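You operate a simulated robot arm through the tools that you are given. There is no shell and no other tool. Be economical: measure what you need, move in short steps, check, and stop when the job is done.

You are at the controls of a simulated robot arm. One attempt, no reset.

## Task
Slide the three stacks farthest from the stacker up against the bar.
Fine: first lay the bar across the middle of the table. Set down upright: straight bar.

It is judged by the outcome, as a careful person would: the job done as asked, and still so three seconds after it is handed in. It fails if anything else is knocked over, pushed out of place, dropped, spilled or broken.

## Robot
A 7-joint arm with a three-finger gripper on a trunk, on a base that drives. Base frame: it is fixed to the floor where the robot stands at the start and does not move with it; the origin is under the middle of the robot, x ahead of it, y to its left, z up. Readings come in m, rad, newtons and seconds.
With the tool pointing down near the work surface it reaches from about 0.1 to 0.84 m from the robot's upright axis, wherever it stands. Its first joint turns from -2.897 to 2.897 rad. Places, roughly: foil trays [2.5, -2, 0.75]; straight bar [2, -2.5, 0.5]. Payload 2.94 kg.
The TCP is the grasp point between the finger pads, 0.03 m short of the fingertips. In the tool frame z runs along the fingers and y along their closing line. Largest opening 0.132 m; the body of the gripper starts 0.107 m behind the TCP.
Orientation is that of the tool frame in the base frame, as [roll, pitch, yaw] about the fixed x, y, z axes, in that order (R = Rz(yaw) Ry(pitch) Rx(roll)). With the fingers straight down and closing along the base's y, the tool's x points along the base's -x, its y along +y and its z along -z.

## Interface
- The arm moves only by the tool send_rows. Its argument "motion" is a list of rows, each an object (a shift or turn left out is 0, a gripper value left out holds the last) with "slide": the shift along the base's x, y, z in m, a list of three; "delta_rot": the turn, a rotation vector about the base's x, y, z in rad, a list of three; "jaw": the finger opening in m, from 0 to 0.132. In form: [{"slide": [x, y, z], "delta_rot": [wx, wy, wz], "jaw": jaw}, ...]. A call has 1 to 20 rows; each row shifts and turns the commanded pose from where the row before left it. A row lasts 0.2 s, in which the tool goes at most 0.05 m and 0.15 rad; a call with a longer step from one row to the next is refused whole, and so is a gripper value outside its range. A pose out of reach is approached as far as the arm can. The call stops where the force on the tool passes 40 N (or 10 N more than at its start, if that is more) or the arm is blocked; 0.2 s more then pass. Each finger halts on what it meets, pressing with about 29 N; the grip force reading is that of the motor and also rises with nothing between the fingers. The clock runs only during rows and for 0.2 s after the last one: add rows that do not move to give the fingers time. The reply holds the time, the measured pose of the TCP, the force on the tool along the base axes, the opening and the grip force, in the units named above and with some noise, with the torque about the TCP (base axes, N m) and any sound that the robot's microphone picked up.
- Cameras (640 x 400 px; columns grow to the right, rows downward): "scene" is now at [0.0492, 0.1894, 1.7462]; the picture's right is [-0.02, -1.00, 0.00], its down [-0.75, 0.02, -0.66] and it looks along [0.66, -0.02, -0.75] (base axes); focal length 265 px, centre (320, 200). "wrist" rides on the gripper at [0.072, 0.003, -0.144] in the tool frame; the picture's right is [-0.04, 1.00, 0.00], its down [-0.88, -0.04, -0.48] and it looks along [-0.47, -0.02, 0.88] (tool axes); focal length 256 px, centre (320, 200). There is no depth. A picture from a camera that has moved, and an enlarged one, comes with that camera's place and axes in the base frame and with its lens.
- camera(camera): a new picture of that camera. The clock stands still meanwhile.
- slide_trunk(by): slides the trunk up (or, below 0, down) by that many m; the arm and the scene camera ride with it, the base frame stays. It gives what a move gives, with no picture.
- base_move(legs): drives the robot by 1 to 6 legs, each [ahead, left, turn to the left] in m, m and rad, along the robot's own axes; the way and the turn of a leg run together, so that a leg with both is an arc; at most 1.5 m and 3.142 rad a leg. The arm and the cameras ride along, it lands a little off, and it stops where it bumps. It gives what a move gives.
- turn_head(pan, tilt): turns the head with the scene camera to pan (to the left, within 2.496 rad either way) and tilt (down, from -0.506 to 1.204), counted from straight ahead of the robot. It gives what a move gives.
- close_up(camera, box): a new picture of the part [left, top, right, bottom] of that camera's present view, enlarged. The clock stands still meanwhile.
- hand_in(): hands the job in; it is judged then, once.

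Go step by step. Nothing tells you exact positions but the pictures and the camera data: compare them with the known pose of the tool, close in by small moves and look again before you grip or let go. The budget is 135 turns and 104 pictures, counting those below and the enlarged ones. Unless the task says otherwise, let go and move clear before handing in, and close with one line.

The tools are called after "Request:" by a JSON object that holds its "fn" and its "kwargs". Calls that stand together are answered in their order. send_rows: Moves the arm, as the interface text tells. Its arguments: {"type":"object","properties":{"motion":{"type":"array"}},"required":["motion"]} The other tools are called the same way: slide_trunk (by) slides the trunk up or down; base_move (legs) drives the base; turn_head (pan, tilt) turns the head that bears the scene camera; camera (camera) takes a picture; close_up (camera, box) takes an enlarged picture of a part of a camera's view; hand_in () hands the job in.

At the start:

```text
time_s: 0.0
eef_pos: [0.4595, -0.1902, 0.8164]
tool_rot: [-3.141, 0.0, -3.141]
force: [-0.6, 0.4, 0.5]
wrist_torque: [-0.02, 0.01, 0.01]
finger_gap: 0.132
grip_force: 0.2
trunk travel left (down, up): [-0.25, 0.29]
robot x, y, heading: [0.003, -0.0012, -0.006]
head pan, tilt: [-0.024, 0.846]
```

scene: 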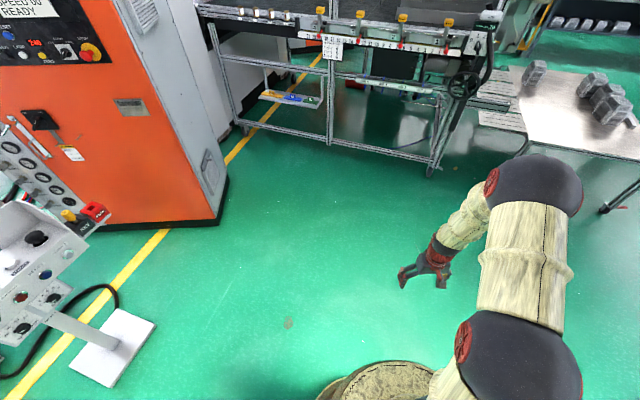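
wrist: 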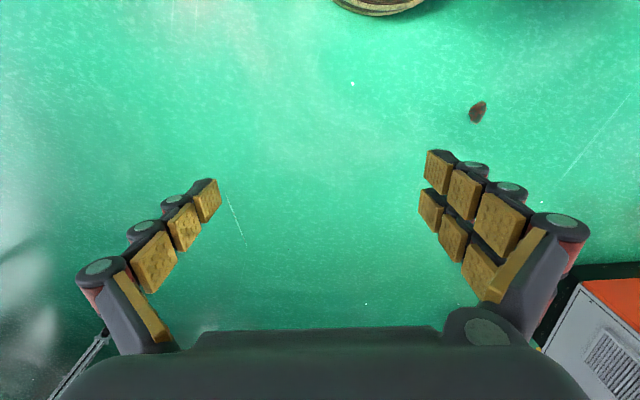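

I see a machine on the left, a conveyor/stacker ahead and a table with foil tray stacks ahead to the right. I'll turn the head toward the table to look.

Request:
{"fn": "turn_head", "kwargs": {"pan": -0.75, "tilt": 0.45}}

Request:
{"fn": "camera", "kwargs": {"camera": "scene"}}

```text
time_s: 1.1
eef_pos: [0.4598, -0.192, 0.817]
tool_rot: [-3.141, 0.001, 3.14]
force: [-0.2, -0.2, -0.3]
wrist_torque: [-0.02, 0.0, 0.0]
finger_gap: 0.1318
grip_force: 0.0
trunk travel left (down, up): [-0.25, 0.29]
robot x, y, heading: [0.0008, 0.0002, -0.001]
head pan, tilt: [-0.75, 0.45]
```

```text
101 pictures are left
camera scene: at [0.0381, 0.1286, 1.7804], right [-0.68, -0.73, 0.0], down [-0.32, 0.3, -0.9], along [0.66, -0.61, -0.44], focal length 265 px, centre (320, 200)
```

scene: 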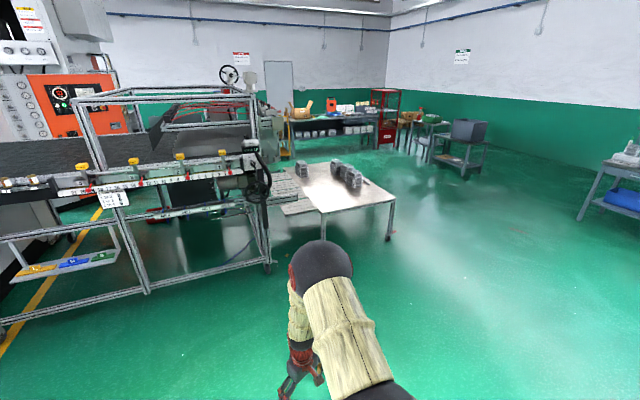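

Request:
{"fn": "close_up", "kwargs": {"camera": "scene", "box": [240, 140, 420, 252]}}

Request:
{"fn": "close_up", "kwargs": {"camera": "scene", "box": [260, 80, 640, 260]}}

```text
3.56 times, centred on (330, 196) of scene
camera zoom: at [0.0381, 0.1286, 1.7804], right [-0.68, -0.73, 0.0], down [-0.32, 0.3, -0.9], along [0.66, -0.61, -0.44], focal length 943 px, centre (284, 214)
```

zoom: 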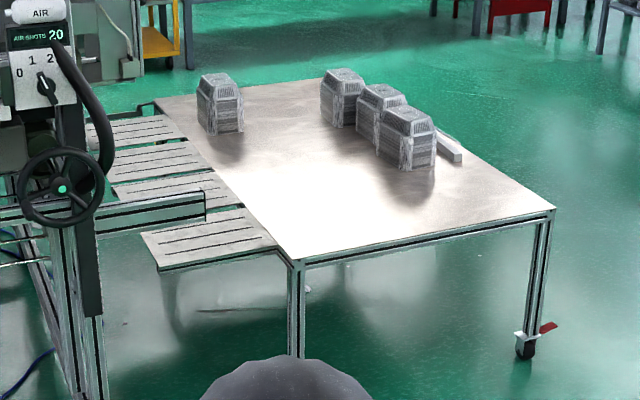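

```text
1.68 times, centred on (450, 170) of scene
camera zoom: at [0.0381, 0.1286, 1.7804], right [-0.68, -0.73, 0.0], down [-0.32, 0.3, -0.9], along [0.66, -0.61, -0.44], focal length 447 px, centre (101, 250)
```

zoom: 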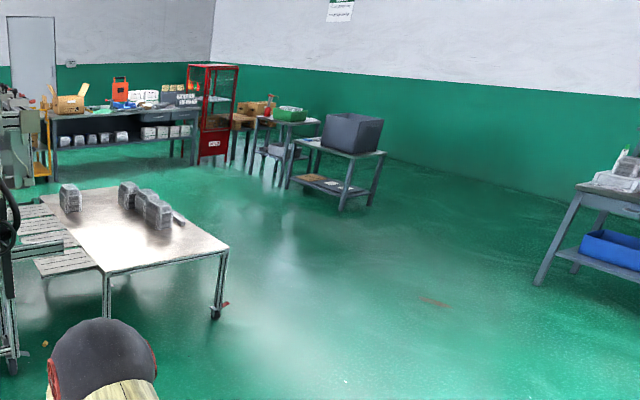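

The table is about 0.5 m high, its long side running away from me beside the stacker's slats, with three stacks in the far half and the bar lying near the edge away from the stacker. I'll drive round to that free long side with a safe stand-off.

Request:
{"fn": "base_move", "kwargs": {"legs": [[0, 0, -1.3], [1.5, 0, 0], [1.5, 0, 0], [0, 0, 2.5], [0, -1.1, 0]]}}

Request:
{"fn": "turn_head", "kwargs": {"pan": 0, "tilt": 0.75}}

Request:
{"fn": "camera", "kwargs": {"camera": "scene"}}

```text
time_s: 30.0
eef_pos: [2.1589, -2.9213, 0.8168]
tool_rot: [-3.14, -0.001, -1.942]
force: [-0.6, -0.6, 0.0]
wrist_torque: [-0.01, 0.01, -0.01]
finger_gap: 0.1318
grip_force: 0.2
trunk travel left (down, up): [-0.25, 0.29]
robot x, y, heading: [1.8143, -3.2822, 1.199]
head pan, tilt: [-0.75, 0.45]
```

```text
time_s: 31.1
eef_pos: [2.1589, -2.9214, 0.8159]
tool_rot: [-3.141, -0.001, -1.941]
force: [0.6, 0.4, 0.7]
wrist_torque: [0.0, 0.03, -0.02]
finger_gap: 0.1319
grip_force: 0.0
trunk travel left (down, up): [-0.25, 0.29]
robot x, y, heading: [1.8171, -3.2778, 1.201]
head pan, tilt: [0.0, 0.75]
```

```text
98 pictures are left
camera scene: at [1.6573, -3.1607, 1.754], right [0.93, -0.36, 0.0], down [-0.25, -0.64, -0.73], along [0.27, 0.68, -0.68], focal length 265 px, centre (320, 200)
```

scene: 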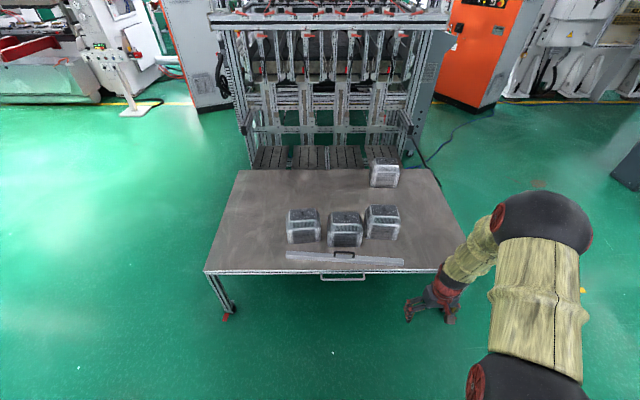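

Request:
{"fn": "close_up", "kwargs": {"camera": "scene", "box": [200, 140, 480, 315]}}

```text
2.29 times, centred on (340, 228) of scene
camera zoom: at [1.6573, -3.1607, 1.754], right [0.93, -0.36, 0.0], down [-0.25, -0.64, -0.73], along [0.27, 0.68, -0.68], focal length 606 px, centre (274, 137)
```

zoom: 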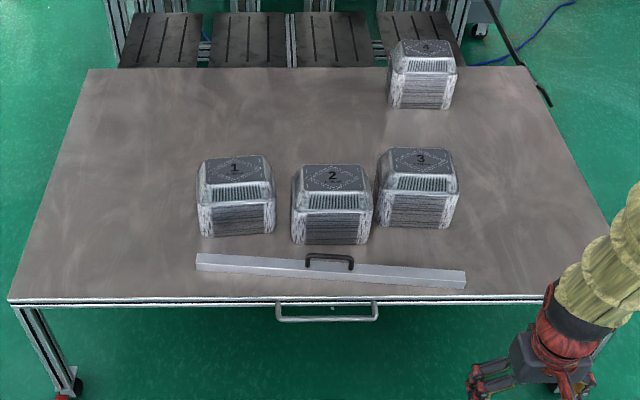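

The bar (handle on top, ~0.66 m long) lies near the near edge; stacks 1–3 are just beyond it and stack 4 is by the stacker. The plan is to lift the bar over the stacks onto the table's lengthwise midline, then push 1–3 forward against it. First I'll raise the tool and drive closer.

Request:
{"fn": "send_rows", "kwargs": {"motion": [{"slide": [0, 0, 0.05]}, {"slide": [0, 0, 0.05]}, {"slide": [0, 0, 0.05]}]}}

Request:
{"fn": "base_move", "kwargs": {"legs": [[0.5, 0, 0]]}}

Request:
{"fn": "turn_head", "kwargs": {"pan": 0, "tilt": 1.0}}

Request:
{"fn": "camera", "kwargs": {"camera": "scene"}}

Request:
{"fn": "camera", "kwargs": {"camera": "wrist"}}

```text
time_s: 31.9
eef_pos: [2.1579, -2.9199, 0.9633]
tool_rot: [-3.141, -0.002, -1.941]
force: [0.4, -0.8, -1.0]
wrist_torque: [0.0, -0.05, 0.02]
finger_gap: 0.1319
grip_force: 0.1
trunk travel left (down, up): [-0.25, 0.29]
robot x, y, heading: [1.8118, -3.2835, 1.199]
head pan, tilt: [0.0, 0.75]
```

```text
time_s: 34.9
eef_pos: [2.349, -2.4488, 0.9625]
tool_rot: [-3.14, 0.0, -1.954]
force: [-0.4, 0.2, 0.1]
wrist_torque: [-0.03, 0.0, -0.01]
finger_gap: 0.1319
grip_force: 0.0
trunk travel left (down, up): [-0.25, 0.29]
robot x, y, heading: [2.0065, -2.8061, 1.185]
head pan, tilt: [0.0, 0.75]
```

```text
time_s: 35.7
eef_pos: [2.3487, -2.4489, 0.9636]
tool_rot: [-3.141, 0.0, -1.953]
force: [0.8, -0.7, 0.0]
wrist_torque: [0.01, 0.01, 0.0]
finger_gap: 0.1322
grip_force: 0.1
trunk travel left (down, up): [-0.25, 0.29]
robot x, y, heading: [2.0065, -2.8064, 1.184]
head pan, tilt: [0.0, 1.0]
```

```text
96 pictures are left
camera scene: at [1.8409, -2.6973, 1.7349], right [0.93, -0.37, 0.0], down [-0.31, -0.78, -0.54], along [0.2, 0.5, -0.84], focal length 265 px, centre (320, 200)
```

scene: 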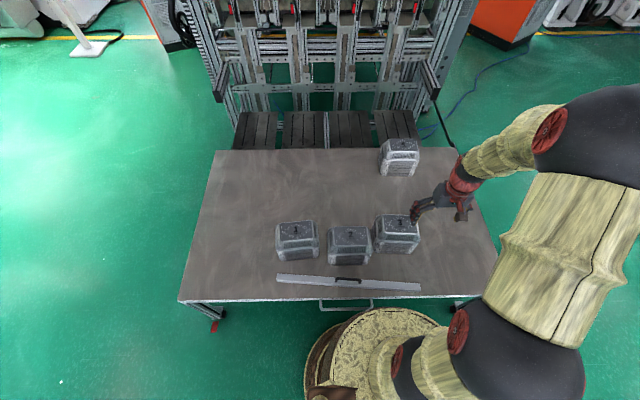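

```text
95 pictures are left
camera wrist: at [2.3187, -2.515, 1.1067], right [-0.91, 0.41, 0.0], down [0.36, 0.8, 0.48], along [0.2, 0.43, -0.88], focal length 256 px, centre (320, 200)
```

wrist: 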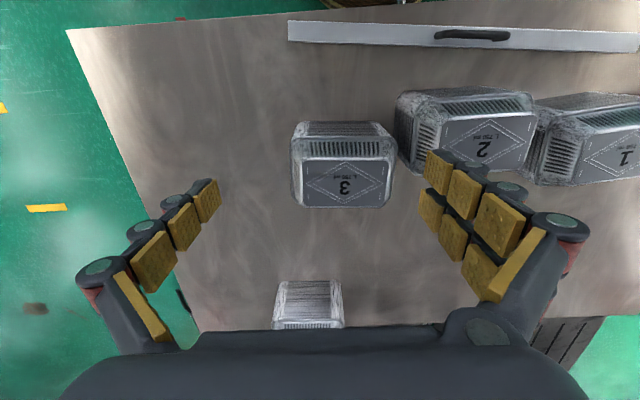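

By triangulating the two views, the bar's handle is at about (2.074, -2.446), top z≈0.60; table surface ~0.54. I'll move over it, turning the tool so the fingers close across the bar.

Request:
{"fn": "send_rows", "kwargs": {"motion": [{"slide": [-0.025, 0, 0], "delta_rot": [0, 0, 0.1373], "jaw": 0.08}, {"slide": [-0.025, 0, 0], "delta_rot": [0, 0, 0.1373]}, {"slide": [-0.025, 0, 0], "delta_rot": [0, 0, 0.1373]}, {"slide": [-0.025, 0, 0], "delta_rot": [0, 0, 0.1373]}, {"slide": [-0.025, 0, 0], "delta_rot": [0, 0, 0.1373]}, {"slide": [-0.025, 0, 0], "delta_rot": [0, 0, 0.1373]}, {"slide": [-0.025, 0, 0], "delta_rot": [0, 0, 0.1373]}, {"slide": [-0.025, 0, 0], "delta_rot": [0, 0, 0.1373]}, {"slide": [-0.025, 0, 0], "delta_rot": [0, 0, 0.1373]}, {"slide": [-0.025, 0.001, 0], "delta_rot": [0, 0, 0.1373]}, {"slide": [-0.0245, 0.0016, 0], "delta_rot": [0, 0, 0.1373]}, {}]}}

Request:
{"fn": "camera", "kwargs": {"camera": "wrist"}}

Request:
{"fn": "camera", "kwargs": {"camera": "scene"}}

```text
time_s: 38.3
eef_pos: [2.0754, -2.4479, 0.9623]
tool_rot: [3.141, 0.0, -0.439]
force: [0.0, -0.3, 0.0]
wrist_torque: [-0.01, -0.01, -0.02]
finger_gap: 0.0801
grip_force: 0.1
trunk travel left (down, up): [-0.25, 0.29]
robot x, y, heading: [2.0028, -2.8049, 1.186]
head pan, tilt: [0.0, 1.0]
```

```text
94 pictures are left
camera wrist: at [2.1377, -2.4811, 1.1069], right [-0.46, -0.89, 0.0], down [-0.78, 0.41, 0.48], along [-0.42, 0.22, -0.88], focal length 256 px, centre (320, 200)
```

wrist: 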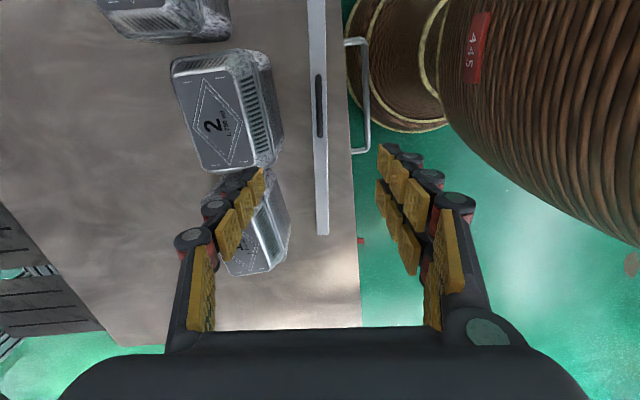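

```text
93 pictures are left
camera scene: at [1.8405, -2.6973, 1.7348], right [0.93, -0.37, 0.0], down [-0.31, -0.78, -0.54], along [0.2, 0.5, -0.84], focal length 265 px, centre (320, 200)
```

scene: 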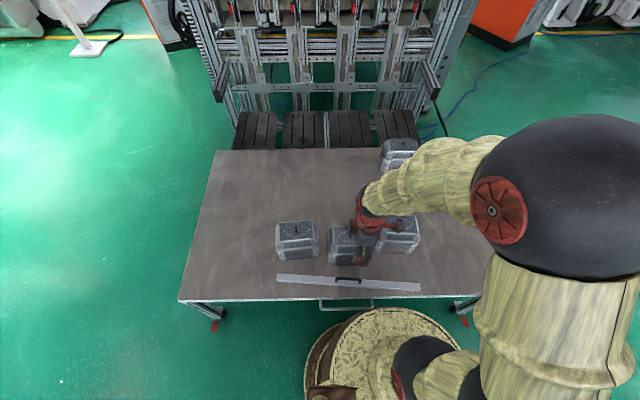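

The tool sits over the handle and is lined up within ~0.02 rad. I'll descend to z≈0.67 and look again.

Request:
{"fn": "send_rows", "kwargs": {"motion": [{"slide": [-0.001, 0, -0.05]}, {"slide": [0, 0, -0.05]}, {"slide": [0, 0, -0.05]}, {"slide": [0, 0, -0.05]}, {"slide": [0, 0, -0.05]}, {"slide": [0, 0, -0.04]}, {}]}}

Request:
{"fn": "camera", "kwargs": {"camera": "wrist"}}

Request:
{"fn": "close_up", "kwargs": {"camera": "scene", "box": [260, 200, 440, 312]}}

```text
time_s: 39.9
eef_pos: [2.0755, -2.4428, 0.6758]
tool_rot: [3.141, -0.001, -0.442]
force: [0.2, 0.4, -0.3]
wrist_torque: [0.0, -0.02, 0.01]
finger_gap: 0.0802
grip_force: 0.0
trunk travel left (down, up): [-0.25, 0.29]
robot x, y, heading: [2.0033, -2.8055, 1.19]
head pan, tilt: [0.0, 1.0]
```

```text
92 pictures are left
camera wrist: at [2.1383, -2.477, 0.8192], right [-0.47, -0.88, 0.0], down [-0.78, 0.41, 0.48], along [-0.42, 0.22, -0.88], focal length 256 px, centre (320, 200)
```

wrist: 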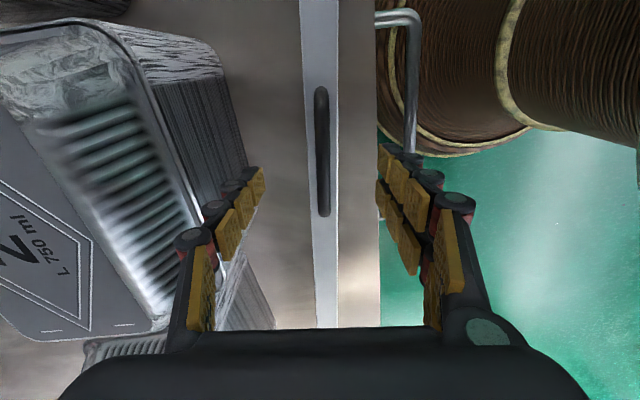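

```text
3.56 times, centred on (350, 256) of scene
camera zoom: at [1.8407, -2.6971, 1.7349], right [0.93, -0.37, 0.0], down [-0.31, -0.78, -0.54], along [0.2, 0.5, -0.84], focal length 943 px, centre (213, 1)
```

zoom: 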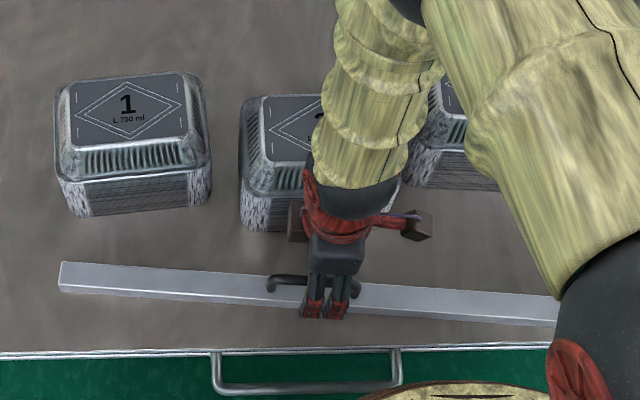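

Bar centred between the fingers within 5 mm, with stack 2 clear. I'll descend around the bar body and then close gently.

Request:
{"fn": "send_rows", "kwargs": {"motion": [{"slide": [-0.002, -0.004, -0.03], "jaw": 0.07}, {"slide": [0, 0, -0.03]}, {"slide": [0, 0, -0.02]}, {"slide": [0, 0, -0.015]}, {}]}}

Request:
{"fn": "camera", "kwargs": {"camera": "wrist"}}

Request:
{"fn": "close_up", "kwargs": {"camera": "scene", "box": [290, 230, 410, 305]}}

```text
time_s: 41.1
eef_pos: [2.0729, -2.4492, 0.578]
tool_rot: [3.141, 0.0, -0.443]
force: [-0.7, 0.1, 0.2]
wrist_torque: [0.02, -0.03, 0.0]
finger_gap: 0.07
grip_force: 0.1
trunk travel left (down, up): [-0.25, 0.29]
robot x, y, heading: [2.0044, -2.804, 1.187]
head pan, tilt: [0.0, 1.0]
```

```text
90 pictures are left
camera wrist: at [2.1356, -2.4825, 0.7227], right [-0.47, -0.88, 0.0], down [-0.78, 0.41, 0.48], along [-0.42, 0.22, -0.88], focal length 256 px, centre (320, 200)
```

wrist: 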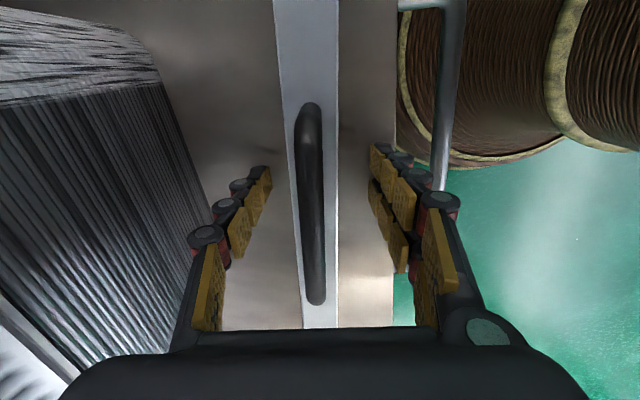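

```text
5.33 times, centred on (350, 268) of scene
camera zoom: at [1.8407, -2.6971, 1.7348], right [0.93, -0.37, 0.0], down [-0.31, -0.78, -0.54], along [0.2, 0.5, -0.84], focal length 1415 px, centre (160, -160)
```

zoom: 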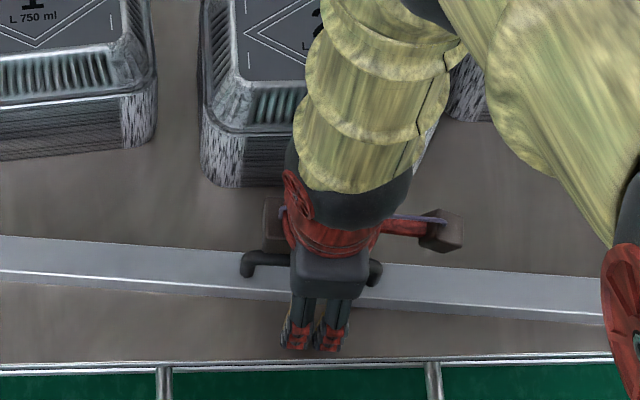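

Fingers straddle the bar with the handle between them; closing now.

Request:
{"fn": "send_rows", "kwargs": {"motion": [{"jaw": 0.0}, {}, {}, {}, {}, {}]}}

Request:
{"fn": "camera", "kwargs": {"camera": "wrist"}}

```text
time_s: 42.5
eef_pos: [2.0715, -2.4496, 0.5804]
tool_rot: [3.14, -0.001, -0.443]
force: [-4.6, -8.4, 34.3]
wrist_torque: [-0.6, 0.02, -0.9]
finger_gap: 0.0299
grip_force: 29.6
trunk travel left (down, up): [-0.25, 0.29]
robot x, y, heading: [2.0011, -2.8082, 1.187]
head pan, tilt: [0.0, 1.0]
```

```text
88 pictures are left
camera wrist: at [2.1353, -2.4837, 0.7234], right [-0.47, -0.88, 0.0], down [-0.78, 0.41, 0.48], along [-0.42, 0.22, -0.88], focal length 256 px, centre (320, 200)
```

wrist: 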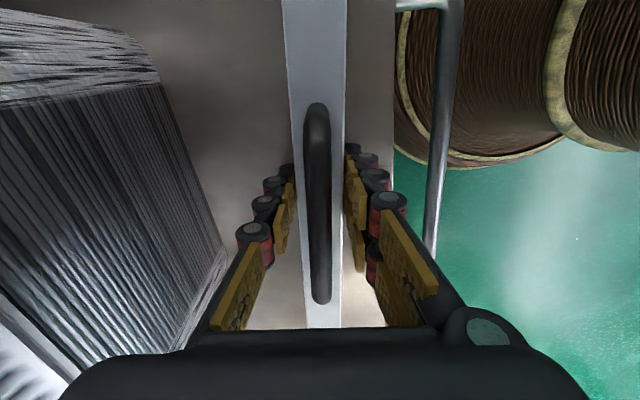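

Gripped at 0.030 m, the bar's width. A small test lift.

Request:
{"fn": "send_rows", "kwargs": {"motion": [{"slide": [0, 0, 0.005]}, {"slide": [0, 0, 0.015]}, {"slide": [0, 0, 0.02]}, {}]}}

Request:
{"fn": "camera", "kwargs": {"camera": "wrist"}}

Request:
{"fn": "close_up", "kwargs": {"camera": "scene", "box": [260, 200, 440, 312]}}

```text
time_s: 43.5
eef_pos: [2.0725, -2.4514, 0.6187]
tool_rot: [-3.141, 0.0, -0.442]
force: [0.3, 0.8, -5.1]
wrist_torque: [-0.02, 0.0, -0.01]
finger_gap: 0.0297
grip_force: 29.3
trunk travel left (down, up): [-0.25, 0.29]
robot x, y, heading: [2.0017, -2.8079, 1.191]
head pan, tilt: [0.0, 1.0]
```

```text
87 pictures are left
camera wrist: at [2.1349, -2.4848, 0.7622], right [-0.47, -0.88, 0.0], down [-0.78, 0.41, 0.48], along [-0.42, 0.22, -0.88], focal length 256 px, centre (320, 200)
```

wrist: 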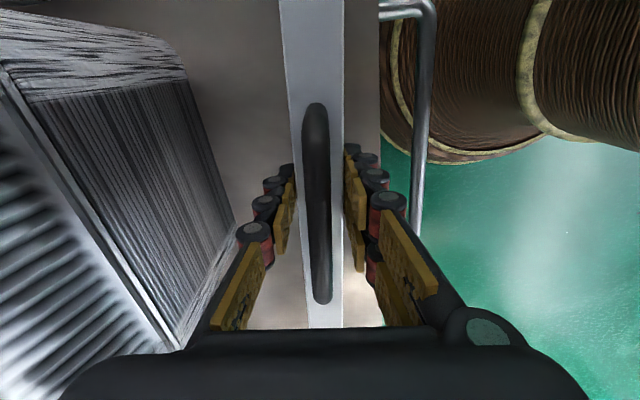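

```text
3.56 times, centred on (350, 256) of scene
camera zoom: at [1.8407, -2.6972, 1.7348], right [0.93, -0.37, 0.0], down [-0.31, -0.78, -0.54], along [0.2, 0.5, -0.84], focal length 943 px, centre (213, 1)
```

zoom: 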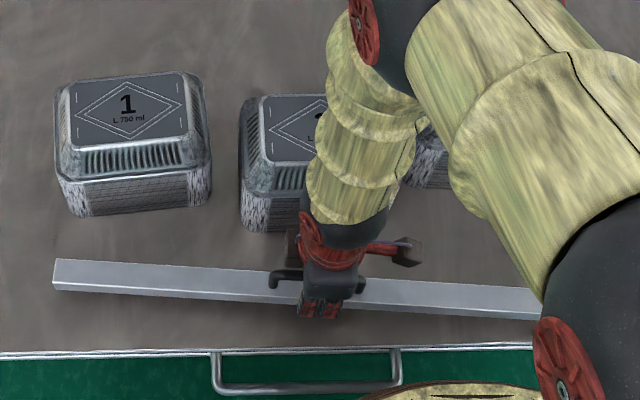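

The bar is held level (≈5 N). I'll raise it above the stacks (tops ≈0.69), then take a close look at the table edges to fix the midline.

Request:
{"fn": "send_rows", "kwargs": {"motion": [{"slide": [0, 0, 0.03]}, {"slide": [0, 0, 0.04]}, {"slide": [0, 0, 0.05]}, {"slide": [0, 0, 0.05]}, {"slide": [0, 0, 0.04]}, {}]}}

Request:
{"fn": "close_up", "kwargs": {"camera": "scene", "box": [170, 130, 346, 240]}}

Request:
{"fn": "close_up", "kwargs": {"camera": "scene", "box": [340, 130, 516, 240]}}

Request:
{"fn": "close_up", "kwargs": {"camera": "scene", "box": [170, 210, 346, 320]}}

```text
time_s: 44.9
eef_pos: [2.0717, -2.4495, 0.8283]
tool_rot: [3.139, 0.001, -0.441]
force: [0.4, 0.3, -5.1]
wrist_torque: [0.0, -0.01, -0.02]
finger_gap: 0.0298
grip_force: 28.8
trunk travel left (down, up): [-0.25, 0.29]
robot x, y, heading: [1.9995, -2.8094, 1.188]
head pan, tilt: [0.0, 1.0]
```

```text
3.64 times, centred on (258, 185) of scene
camera zoom: at [1.8408, -2.697, 1.7347], right [0.93, -0.37, 0.0], down [-0.31, -0.78, -0.54], along [0.2, 0.5, -0.84], focal length 965 px, centre (546, 254)
```

zoom: 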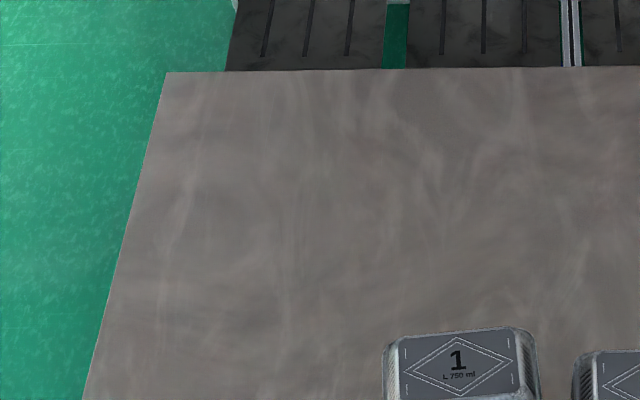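

```text
3.64 times, centred on (428, 185) of scene
camera zoom: at [1.8408, -2.697, 1.7347], right [0.93, -0.37, 0.0], down [-0.31, -0.78, -0.54], along [0.2, 0.5, -0.84], focal length 965 px, centre (-73, 254)
```

zoom: 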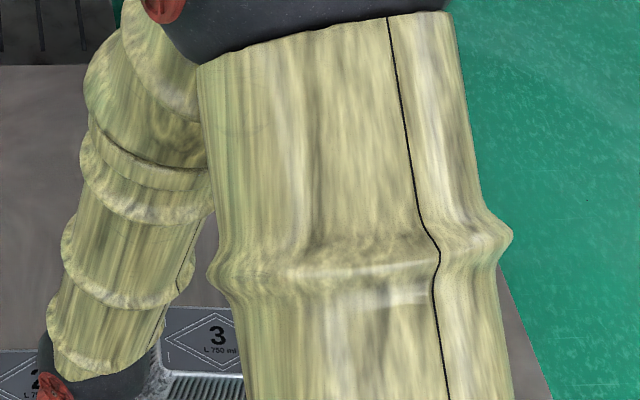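

```text
3.64 times, centred on (258, 265) of scene
camera zoom: at [1.8408, -2.697, 1.7347], right [0.93, -0.37, 0.0], down [-0.31, -0.78, -0.54], along [0.2, 0.5, -0.84], focal length 965 px, centre (546, -36)
```

zoom: 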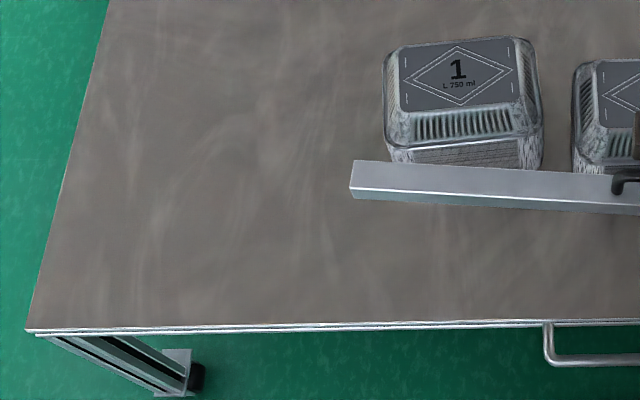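

Table rotation ≈+0.017 rad relative to me and the midline target for the bar's centre is about (2.232, -2.100). Carrying the bar there at height, turning it +0.07 rad to be parallel to the table edges.

Request:
{"fn": "send_rows", "kwargs": {"motion": [{"slide": [0.016, 0.035, 0.001], "delta_rot": [0, 0, 0.0071]}, {"slide": [0.016, 0.035, 0.001], "delta_rot": [0, 0, 0.0071]}, {"slide": [0.016, 0.035, 0], "delta_rot": [0, 0, 0.0071]}, {"slide": [0.016, 0.035, 0], "delta_rot": [0, 0, 0.0071]}, {"slide": [0.016, 0.035, 0], "delta_rot": [0, 0, 0.0071]}, {"slide": [0.016, 0.035, 0], "delta_rot": [0, 0, 0.0071]}, {"slide": [0.016, 0.035, 0], "delta_rot": [0, 0, 0.0071]}, {"slide": [0.016, 0.035, 0], "delta_rot": [0, 0, 0.0071]}, {"slide": [0.016, 0.035, 0], "delta_rot": [0, 0, 0.0071]}, {"slide": [0.016, 0.0345, 0], "delta_rot": [0, 0, 0.0071]}, {}, {}]}}

Request:
{"fn": "camera", "kwargs": {"camera": "scene"}}

Request:
{"fn": "camera", "kwargs": {"camera": "wrist"}}

```text
time_s: 47.5
eef_pos: [2.2304, -2.1076, 0.8318]
tool_rot: [3.139, -0.001, -0.371]
force: [-0.3, -0.2, -5.4]
wrist_torque: [0.0, -0.01, 0.04]
finger_gap: 0.0297
grip_force: 28.7
out of reach, approached as far as the arm can: row 1
trunk travel left (down, up): [-0.25, 0.29]
robot x, y, heading: [2.0014, -2.8053, 1.188]
head pan, tilt: [0.0, 1.0]
```

```text
82 pictures are left
camera scene: at [1.8408, -2.6968, 1.7348], right [0.93, -0.37, 0.0], down [-0.31, -0.78, -0.54], along [0.2, 0.5, -0.84], focal length 265 px, centre (320, 200)
```

scene: 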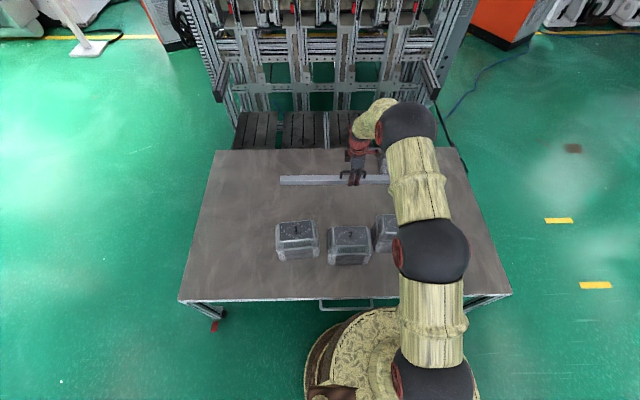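

```text
81 pictures are left
camera wrist: at [2.2955, -2.1372, 0.9753], right [-0.4, -0.92, 0.0], down [-0.81, 0.35, 0.48], along [-0.44, 0.19, -0.88], focal length 256 px, centre (320, 200)
```

wrist: 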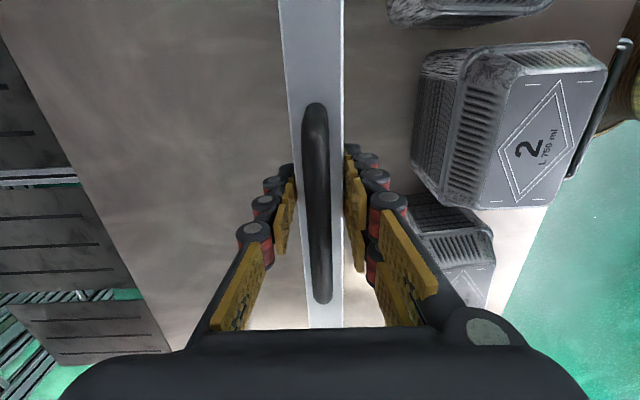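

The bar hangs over the midline with >9 cm clearance to stack 3. Lowering it to just above the table.

Request:
{"fn": "send_rows", "kwargs": {"motion": [{"slide": [0.0005, 0.002, -0.04]}, {"slide": [0, 0.002, -0.045]}, {"slide": [0, 0.002, -0.045]}, {"slide": [0, 0.001, -0.045]}, {"slide": [0, 0, -0.035]}, {"slide": [0, 0, -0.02]}, {}]}}

Request:
{"fn": "close_up", "kwargs": {"camera": "scene", "box": [170, 140, 490, 310]}}

```text
time_s: 49.1
eef_pos: [2.2322, -2.0973, 0.5985]
tool_rot: [-3.14, -0.001, -0.369]
force: [-0.1, -0.9, -6.0]
wrist_torque: [0.01, -0.02, -0.03]
finger_gap: 0.0296
grip_force: 28.8
trunk travel left (down, up): [-0.25, 0.29]
robot x, y, heading: [2.0028, -2.8043, 1.186]
head pan, tilt: [0.0, 1.0]
```

```text
2.00 times, centred on (330, 225) of scene
camera zoom: at [1.8411, -2.6963, 1.7348], right [0.93, -0.37, 0.0], down [-0.31, -0.78, -0.54], along [0.2, 0.5, -0.84], focal length 531 px, centre (300, 150)
```

zoom: 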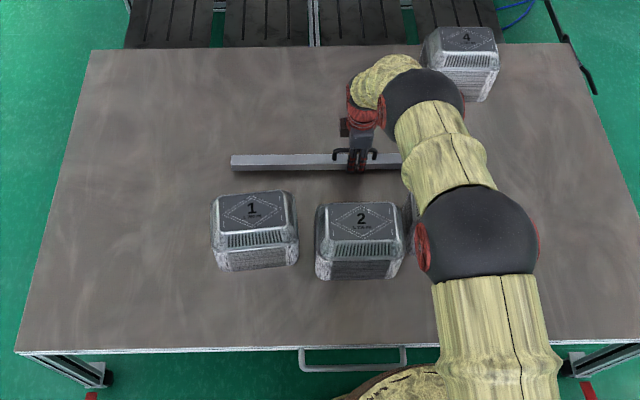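

Bar is parallel and centred; lowering the last 2 cm until contact.

Request:
{"fn": "send_rows", "kwargs": {"motion": [{"slide": [0, 0, -0.01]}, {"slide": [0, 0, -0.006]}, {"slide": [0, 0, -0.003]}, {}]}}

```text
time_s: 50.1
eef_pos: [2.2313, -2.1006, 0.5804]
tool_rot: [3.141, 0.0, -0.372]
force: [-0.8, 0.4, -3.6]
wrist_torque: [0.23, 0.55, 0.0]
finger_gap: 0.0297
grip_force: 28.6
trunk travel left (down, up): [-0.25, 0.29]
robot x, y, heading: [1.9999, -2.8012, 1.188]
head pan, tilt: [0.0, 1.0]
```

Request:
{"fn": "send_rows", "kwargs": {"motion": [{"slide": [0, 0, -0.002]}, {"slide": [0, 0, -0.001]}, {}]}}

```text
time_s: 50.9
eef_pos: [2.2303, -2.1, 0.5799]
tool_rot: [-3.137, 0.002, -0.369]
force: [-2.8, -7.2, 27.3]
wrist_torque: [-0.36, 0.04, 0.0]
finger_gap: 0.0293
grip_force: 28.5
trunk travel left (down, up): [-0.25, 0.29]
robot x, y, heading: [1.998, -2.8042, 1.19]
head pan, tilt: [0.0, 1.0]
```

The bar is firmly on the table. Easing the press, then opening and rising clear.

Request:
{"fn": "send_rows", "kwargs": {"motion": [{"slide": [0, 0, 0.002]}, {"jaw": 0.07}, {}, {}, {}, {}, {"slide": [0, 0, 0.02]}, {"slide": [0, 0, 0.04]}, {"slide": [0, 0, 0.05]}, {"slide": [0, 0, 0.05]}, {"slide": [0, 0, 0.05]}, {"slide": [0, 0, 0.05]}, {}]}}

Request:
{"fn": "camera", "kwargs": {"camera": "wrist"}}

Request:
{"fn": "close_up", "kwargs": {"camera": "scene", "box": [170, 140, 490, 310]}}

```text
time_s: 53.7
eef_pos: [2.23, -2.1017, 0.8383]
tool_rot: [3.141, -0.001, -0.37]
force: [0.1, -0.7, -0.2]
wrist_torque: [0.01, 0.01, 0.0]
finger_gap: 0.07
grip_force: 0.1
trunk travel left (down, up): [-0.25, 0.29]
robot x, y, heading: [2.0008, -2.8083, 1.192]
head pan, tilt: [0.0, 1.0]
```

```text
79 pictures are left
camera wrist: at [2.2955, -2.1304, 0.9817], right [-0.4, -0.92, 0.0], down [-0.81, 0.35, 0.48], along [-0.44, 0.19, -0.88], focal length 256 px, centre (320, 200)
```

wrist: 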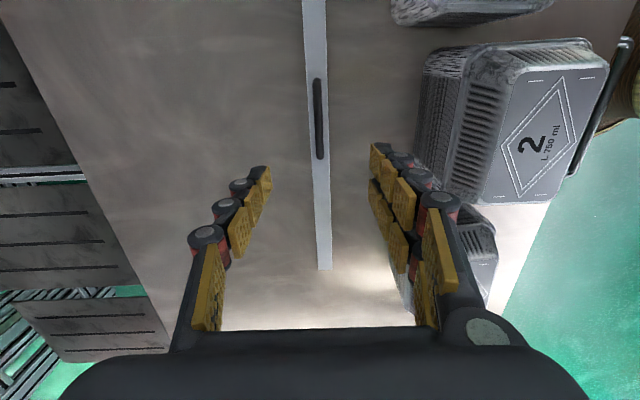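

```text
2.00 times, centred on (330, 225) of scene
camera zoom: at [1.8408, -2.6972, 1.7348], right [0.93, -0.37, 0.0], down [-0.31, -0.78, -0.54], along [0.2, 0.5, -0.84], focal length 531 px, centre (300, 150)
```

zoom: 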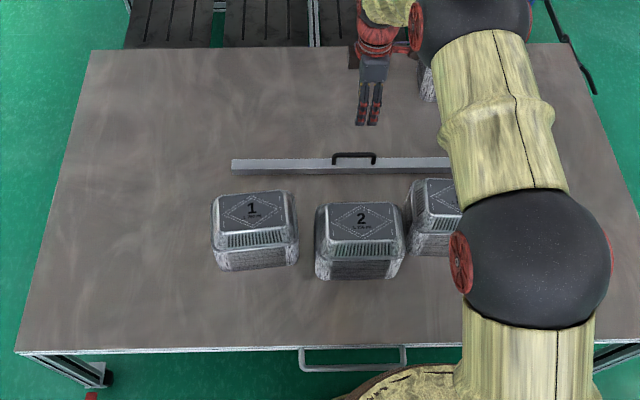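

The bar stands straight on the midline with its handle up. Next I turn the tool back so the fingers close along the bar, and move to the near side of stack 2.

Request:
{"fn": "send_rows", "kwargs": {"motion": [{"slide": [-0.0112, -0.0277, 0], "delta_rot": [0, 0, -0.1427], "jaw": 0.1}, {"slide": [-0.0112, -0.0277, 0], "delta_rot": [0, 0, -0.1427]}, {"slide": [-0.0112, -0.0277, 0], "delta_rot": [0, 0, -0.1427]}, {"slide": [-0.0112, -0.0277, 0], "delta_rot": [0, 0, -0.1427]}, {"slide": [-0.0112, -0.0277, 0], "delta_rot": [0, 0, -0.1427]}, {"slide": [-0.0112, -0.0277, 0], "delta_rot": [0, 0, -0.1427]}, {"slide": [-0.0112, -0.0277, 0], "delta_rot": [0, 0, -0.1427]}, {"slide": [-0.0112, -0.0277, 0], "delta_rot": [0, 0, -0.1427]}, {"slide": [-0.0112, -0.0277, 0], "delta_rot": [0, 0, -0.1427]}, {"slide": [-0.0112, -0.0277, 0], "delta_rot": [0, 0, -0.1427]}, {"slide": [-0.0112, -0.0277, 0], "delta_rot": [0, 0, -0.1427]}, {}]}}

Request:
{"fn": "camera", "kwargs": {"camera": "wrist"}}

Request:
{"fn": "close_up", "kwargs": {"camera": "scene", "box": [250, 160, 442, 280]}}

```text
time_s: 56.3
eef_pos: [2.1057, -2.4073, 0.8421]
tool_rot: [3.14, 0.0, -1.943]
force: [0.7, -0.1, 0.2]
wrist_torque: [0.0, -0.04, 0.0]
finger_gap: 0.0999
grip_force: 0.1
trunk travel left (down, up): [-0.25, 0.29]
robot x, y, heading: [2.0032, -2.8067, 1.185]
head pan, tilt: [0.0, 1.0]
```

```text
77 pictures are left
camera wrist: at [2.0755, -2.4742, 0.9847], right [-0.92, 0.4, 0.0], down [0.35, 0.8, 0.48], along [0.19, 0.44, -0.88], focal length 256 px, centre (320, 200)
```

wrist: 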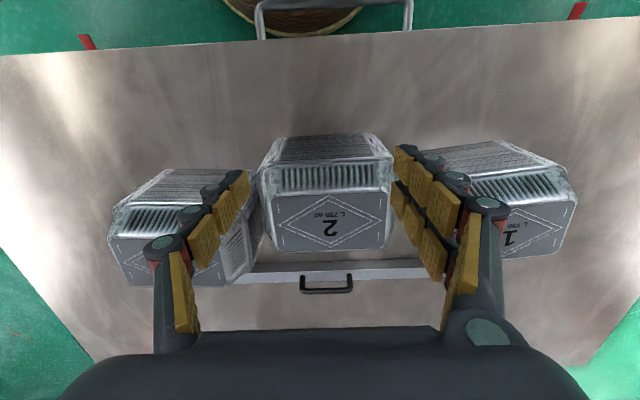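

```text
3.33 times, centred on (346, 220) of scene
camera zoom: at [1.8406, -2.6974, 1.7348], right [0.93, -0.37, 0.0], down [-0.31, -0.78, -0.54], along [0.2, 0.5, -0.84], focal length 884 px, centre (233, 133)
```

zoom: 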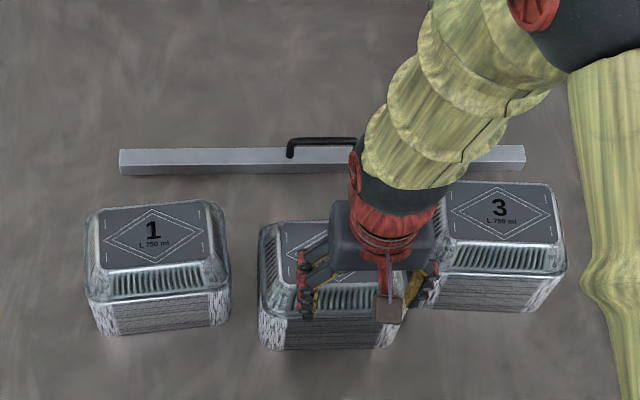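

Stack 2's near face is at about 3 cm ahead of the fingers. Descending vertically to just above the table.

Request:
{"fn": "send_rows", "kwargs": {"motion": [{"slide": [-0.006, 0.0, -0.045]}, {"slide": [0, 0, -0.05]}, {"slide": [0, 0, -0.05]}, {"slide": [0, 0, -0.05]}, {"slide": [0, 0, -0.04]}, {"slide": [0, 0, -0.022]}, {}]}}

Request:
{"fn": "camera", "kwargs": {"camera": "wrist"}}

Request:
{"fn": "close_up", "kwargs": {"camera": "scene", "box": [250, 160, 442, 280]}}

```text
time_s: 57.9
eef_pos: [2.0963, -2.407, 0.5835]
tool_rot: [-3.141, 0.0, -1.94]
force: [1.2, -0.6, -0.3]
wrist_torque: [-0.03, 0.0, -0.01]
finger_gap: 0.0997
grip_force: 0.1
trunk travel left (down, up): [-0.25, 0.29]
robot x, y, heading: [2.0003, -2.8079, 1.191]
head pan, tilt: [0.0, 1.0]
```

```text
75 pictures are left
camera wrist: at [2.0683, -2.4724, 0.7271], right [-0.92, 0.4, 0.0], down [0.35, 0.81, 0.48], along [0.19, 0.44, -0.88], focal length 256 px, centre (320, 200)
```

wrist: 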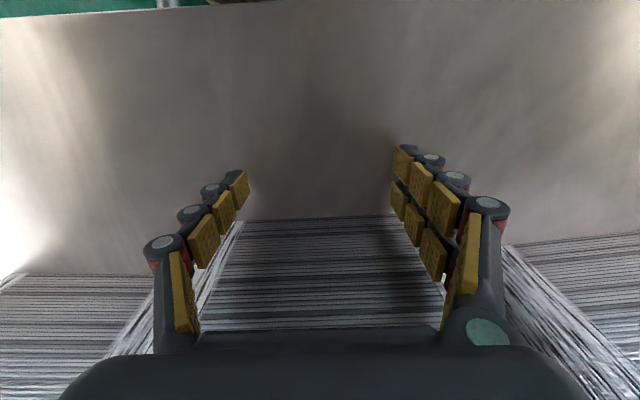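

```text
3.33 times, centred on (346, 220) of scene
camera zoom: at [1.8407, -2.697, 1.7348], right [0.93, -0.37, 0.0], down [-0.31, -0.78, -0.54], along [0.2, 0.5, -0.84], focal length 884 px, centre (233, 133)
```

zoom: 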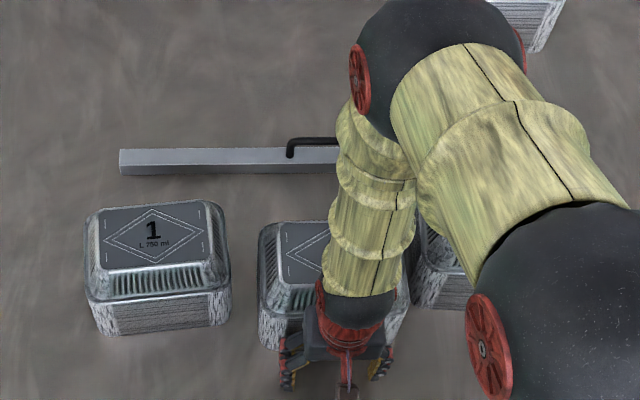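

Fingers are low in front of stack 2, centred on it. Pushing forward steadily, in part first.

Request:
{"fn": "send_rows", "kwargs": {"motion": [{"slide": [0.0054, 0.014, 0]}, {"slide": [0.0054, 0.014, 0]}, {"slide": [0.0054, 0.014, 0]}, {"slide": [0.0054, 0.014, 0]}, {"slide": [0.0054, 0.014, 0]}, {"slide": [0.0054, 0.014, 0]}, {}]}}

Request:
{"fn": "camera", "kwargs": {"camera": "wrist"}}

Request:
{"fn": "close_up", "kwargs": {"camera": "scene", "box": [250, 160, 442, 280]}}

```text
time_s: 59.5
eef_pos: [2.1345, -2.3182, 0.5821]
tool_rot: [3.14, 0.0, -1.942]
force: [0.4, 0.5, 0.1]
wrist_torque: [0.0, -0.04, 0.0]
finger_gap: 0.1002
grip_force: 0.0
trunk travel left (down, up): [-0.25, 0.29]
robot x, y, heading: [2.0032, -2.8065, 1.191]
head pan, tilt: [0.0, 1.0]
```

```text
73 pictures are left
camera wrist: at [2.1048, -2.3851, 0.7263], right [-0.92, 0.4, 0.0], down [0.35, 0.81, 0.48], along [0.19, 0.44, -0.88], focal length 256 px, centre (320, 200)
```

wrist: 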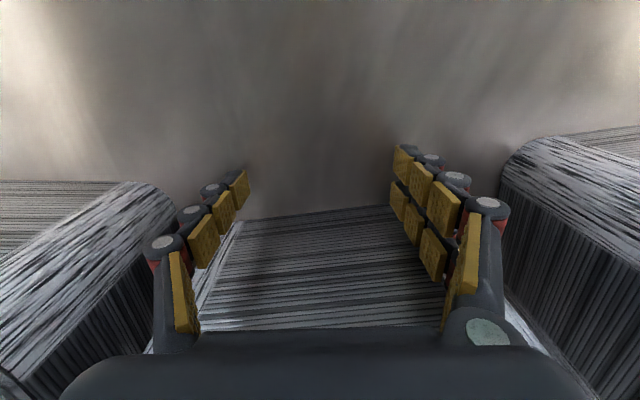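

```text
3.33 times, centred on (346, 220) of scene
camera zoom: at [1.8408, -2.6969, 1.7348], right [0.93, -0.37, 0.0], down [-0.31, -0.78, -0.54], along [0.2, 0.5, -0.84], focal length 884 px, centre (233, 133)
```

zoom: 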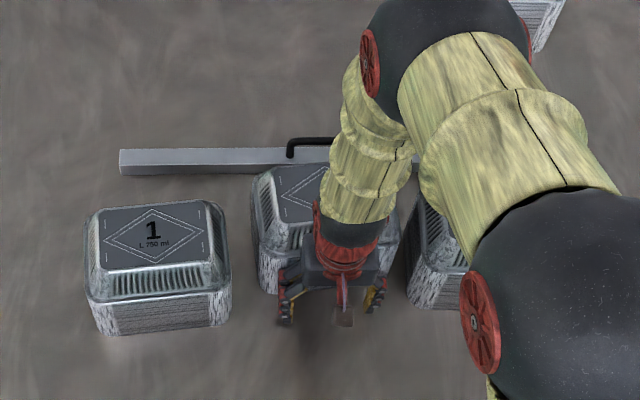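

Stack 2 is sliding, slightly turned; the bar will square it. Pushing on with finer steps.

Request:
{"fn": "send_rows", "kwargs": {"motion": [{"slide": [0.0036, 0.0093, 0]}, {"slide": [0.0036, 0.0093, 0]}, {"slide": [0.0036, 0.0093, 0]}, {"slide": [0.0036, 0.0093, 0]}, {"slide": [0.0036, 0.0093, 0]}, {"slide": [0.0036, 0.0093, 0]}, {}]}}

Request:
{"fn": "camera", "kwargs": {"camera": "wrist"}}

Request:
{"fn": "close_up", "kwargs": {"camera": "scene", "box": [250, 160, 442, 280]}}

```text
time_s: 61.1
eef_pos: [2.1533, -2.2631, 0.583]
tool_rot: [-3.141, -0.001, -1.94]
force: [0.2, 0.1, 0.0]
wrist_torque: [0.06, -0.05, 0.0]
finger_gap: 0.1
grip_force: 0.1
trunk travel left (down, up): [-0.25, 0.29]
robot x, y, heading: [2.0013, -2.8057, 1.187]
head pan, tilt: [0.0, 1.0]
```

```text
71 pictures are left
camera wrist: at [2.1245, -2.3296, 0.7265], right [-0.92, 0.4, 0.0], down [0.35, 0.81, 0.48], along [0.19, 0.44, -0.88], focal length 256 px, centre (320, 200)
```

wrist: 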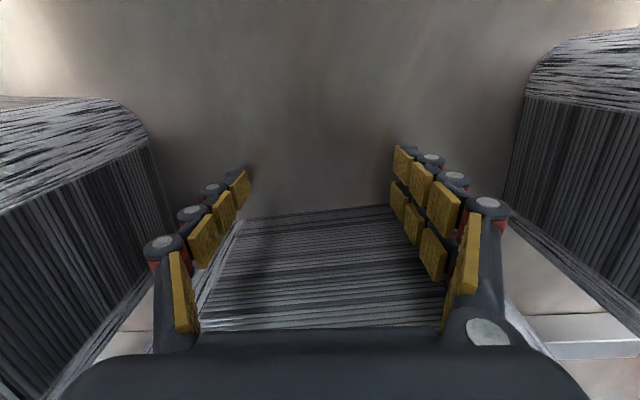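

```text
3.33 times, centred on (346, 220) of scene
camera zoom: at [1.8407, -2.697, 1.7348], right [0.93, -0.37, 0.0], down [-0.31, -0.78, -0.54], along [0.2, 0.5, -0.84], focal length 884 px, centre (233, 133)
```

zoom: 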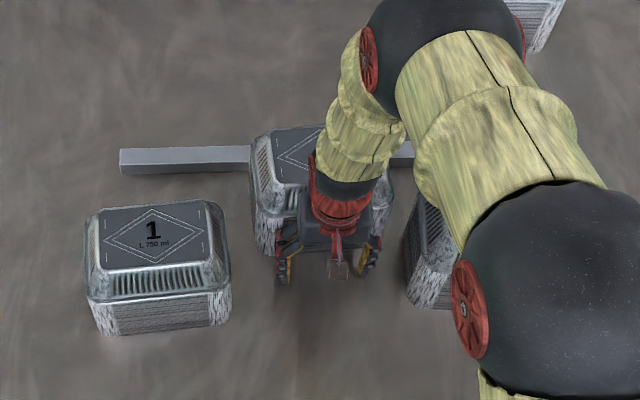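

Close to the bar now; continuing in millimetre steps.

Request:
{"fn": "send_rows", "kwargs": {"motion": [{"slide": [0.0018, 0.0047, 0]}, {"slide": [0.0018, 0.0047, 0]}, {}]}}

Request:
{"fn": "camera", "kwargs": {"camera": "wrist"}}

Request:
{"fn": "close_up", "kwargs": {"camera": "scene", "box": [270, 190, 366, 250]}}

```text
time_s: 61.9
eef_pos: [2.1585, -2.2556, 0.583]
tool_rot: [3.141, 0.001, -1.941]
force: [-2.4, -2.2, 2.4]
wrist_torque: [0.34, -0.31, 0.12]
finger_gap: 0.0998
grip_force: 0.0
trunk travel left (down, up): [-0.25, 0.29]
robot x, y, heading: [2.0027, -2.8063, 1.187]
head pan, tilt: [0.0, 1.0]
```

```text
69 pictures are left
camera wrist: at [2.1287, -2.3218, 0.7269], right [-0.92, 0.4, 0.0], down [0.35, 0.81, 0.48], along [0.19, 0.44, -0.88], focal length 256 px, centre (320, 200)
```

wrist: 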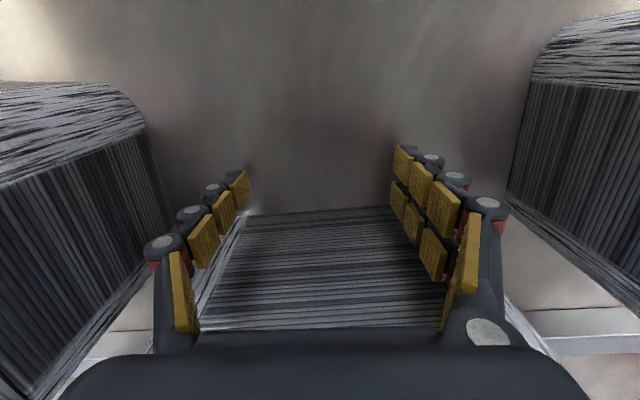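

```text
6.67 times, centred on (318, 220) of scene
camera zoom: at [1.8405, -2.6974, 1.7348], right [0.93, -0.37, 0.0], down [-0.31, -0.78, -0.54], along [0.2, 0.5, -0.84], focal length 1769 px, centre (333, 67)
```

zoom: 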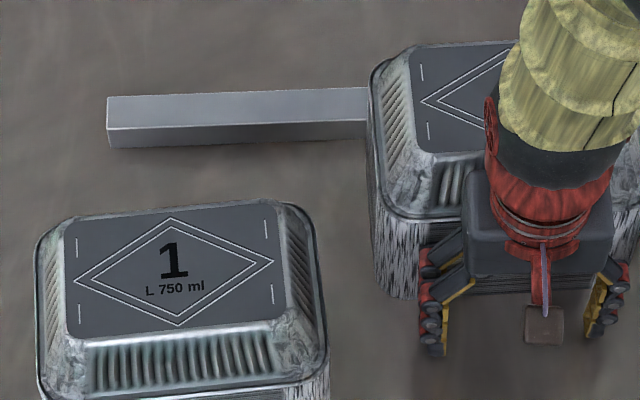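

Slight reaction force suggests first contact with the bar. I'll zoom to verify the contact before nudging further.

Request:
{"fn": "close_up", "kwargs": {"camera": "wrist", "box": [440, 280, 640, 400]}}

Request:
{"fn": "close_up", "kwargs": {"camera": "wrist", "box": [40, 280, 240, 400]}}

```text
3.20 times, centred on (540, 340) of wrist
camera zoom: at [2.1287, -2.3218, 0.7269], right [-0.92, 0.4, 0.0], down [0.35, 0.81, 0.48], along [0.19, 0.44, -0.88], focal length 819 px, centre (-384, -248)
```

zoom: 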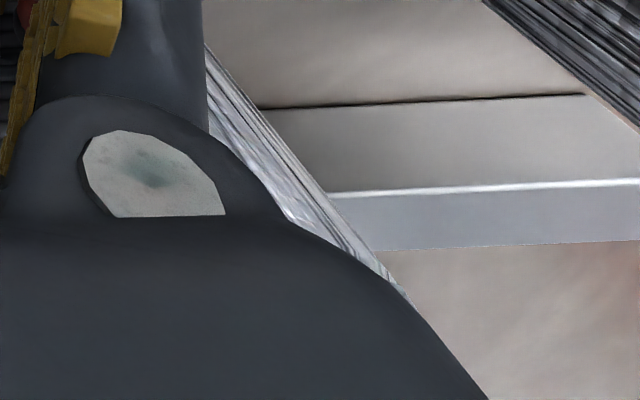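

```text
3.20 times, centred on (140, 340) of wrist
camera zoom: at [2.1287, -2.3218, 0.7269], right [-0.92, 0.4, 0.0], down [0.35, 0.81, 0.48], along [0.19, 0.44, -0.88], focal length 819 px, centre (896, -248)
```

zoom: 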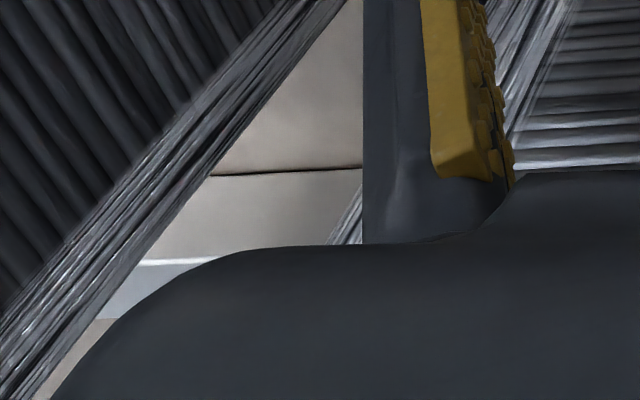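

Request:
{"fn": "send_rows", "kwargs": {"motion": [{"slide": [0.0011, 0.0028, 0]}, {"slide": [0.0011, 0.0028, 0]}, {}]}}

Request:
{"fn": "close_up", "kwargs": {"camera": "scene", "box": [270, 190, 366, 250]}}

Request:
{"fn": "close_up", "kwargs": {"camera": "wrist", "box": [440, 280, 640, 400]}}

```text
time_s: 62.7
eef_pos: [2.1618, -2.2502, 0.5833]
tool_rot: [3.141, 0.0, -1.94]
force: [0.0, -2.9, 2.3]
wrist_torque: [0.44, -0.01, 0.01]
finger_gap: 0.1001
grip_force: 0.1
trunk travel left (down, up): [-0.25, 0.29]
robot x, y, heading: [2.0026, -2.8089, 1.186]
head pan, tilt: [0.0, 1.0]
```

```text
6.67 times, centred on (318, 220) of scene
camera zoom: at [1.8407, -2.6974, 1.7348], right [0.93, -0.37, 0.0], down [-0.31, -0.78, -0.54], along [0.2, 0.5, -0.84], focal length 1769 px, centre (333, 67)
```

zoom: 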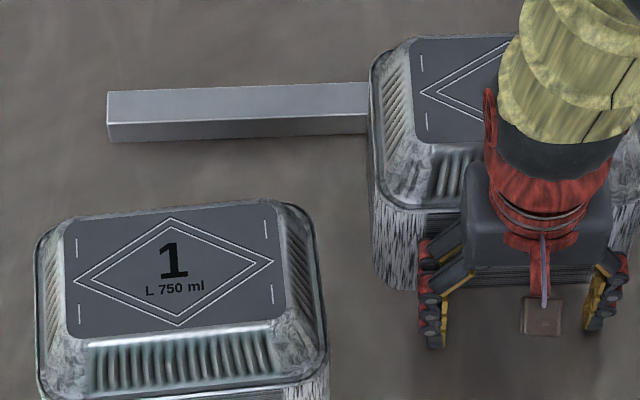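

```text
3.20 times, centred on (540, 340) of wrist
camera zoom: at [2.1308, -2.3161, 0.7264], right [-0.92, 0.4, 0.0], down [0.35, 0.81, 0.48], along [0.19, 0.44, -0.88], focal length 819 px, centre (-384, -248)
```

zoom: 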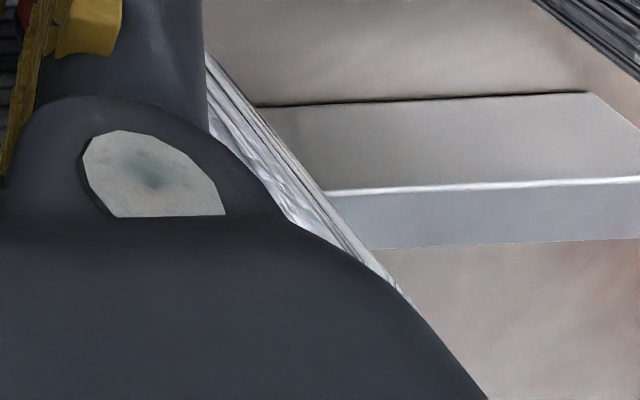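

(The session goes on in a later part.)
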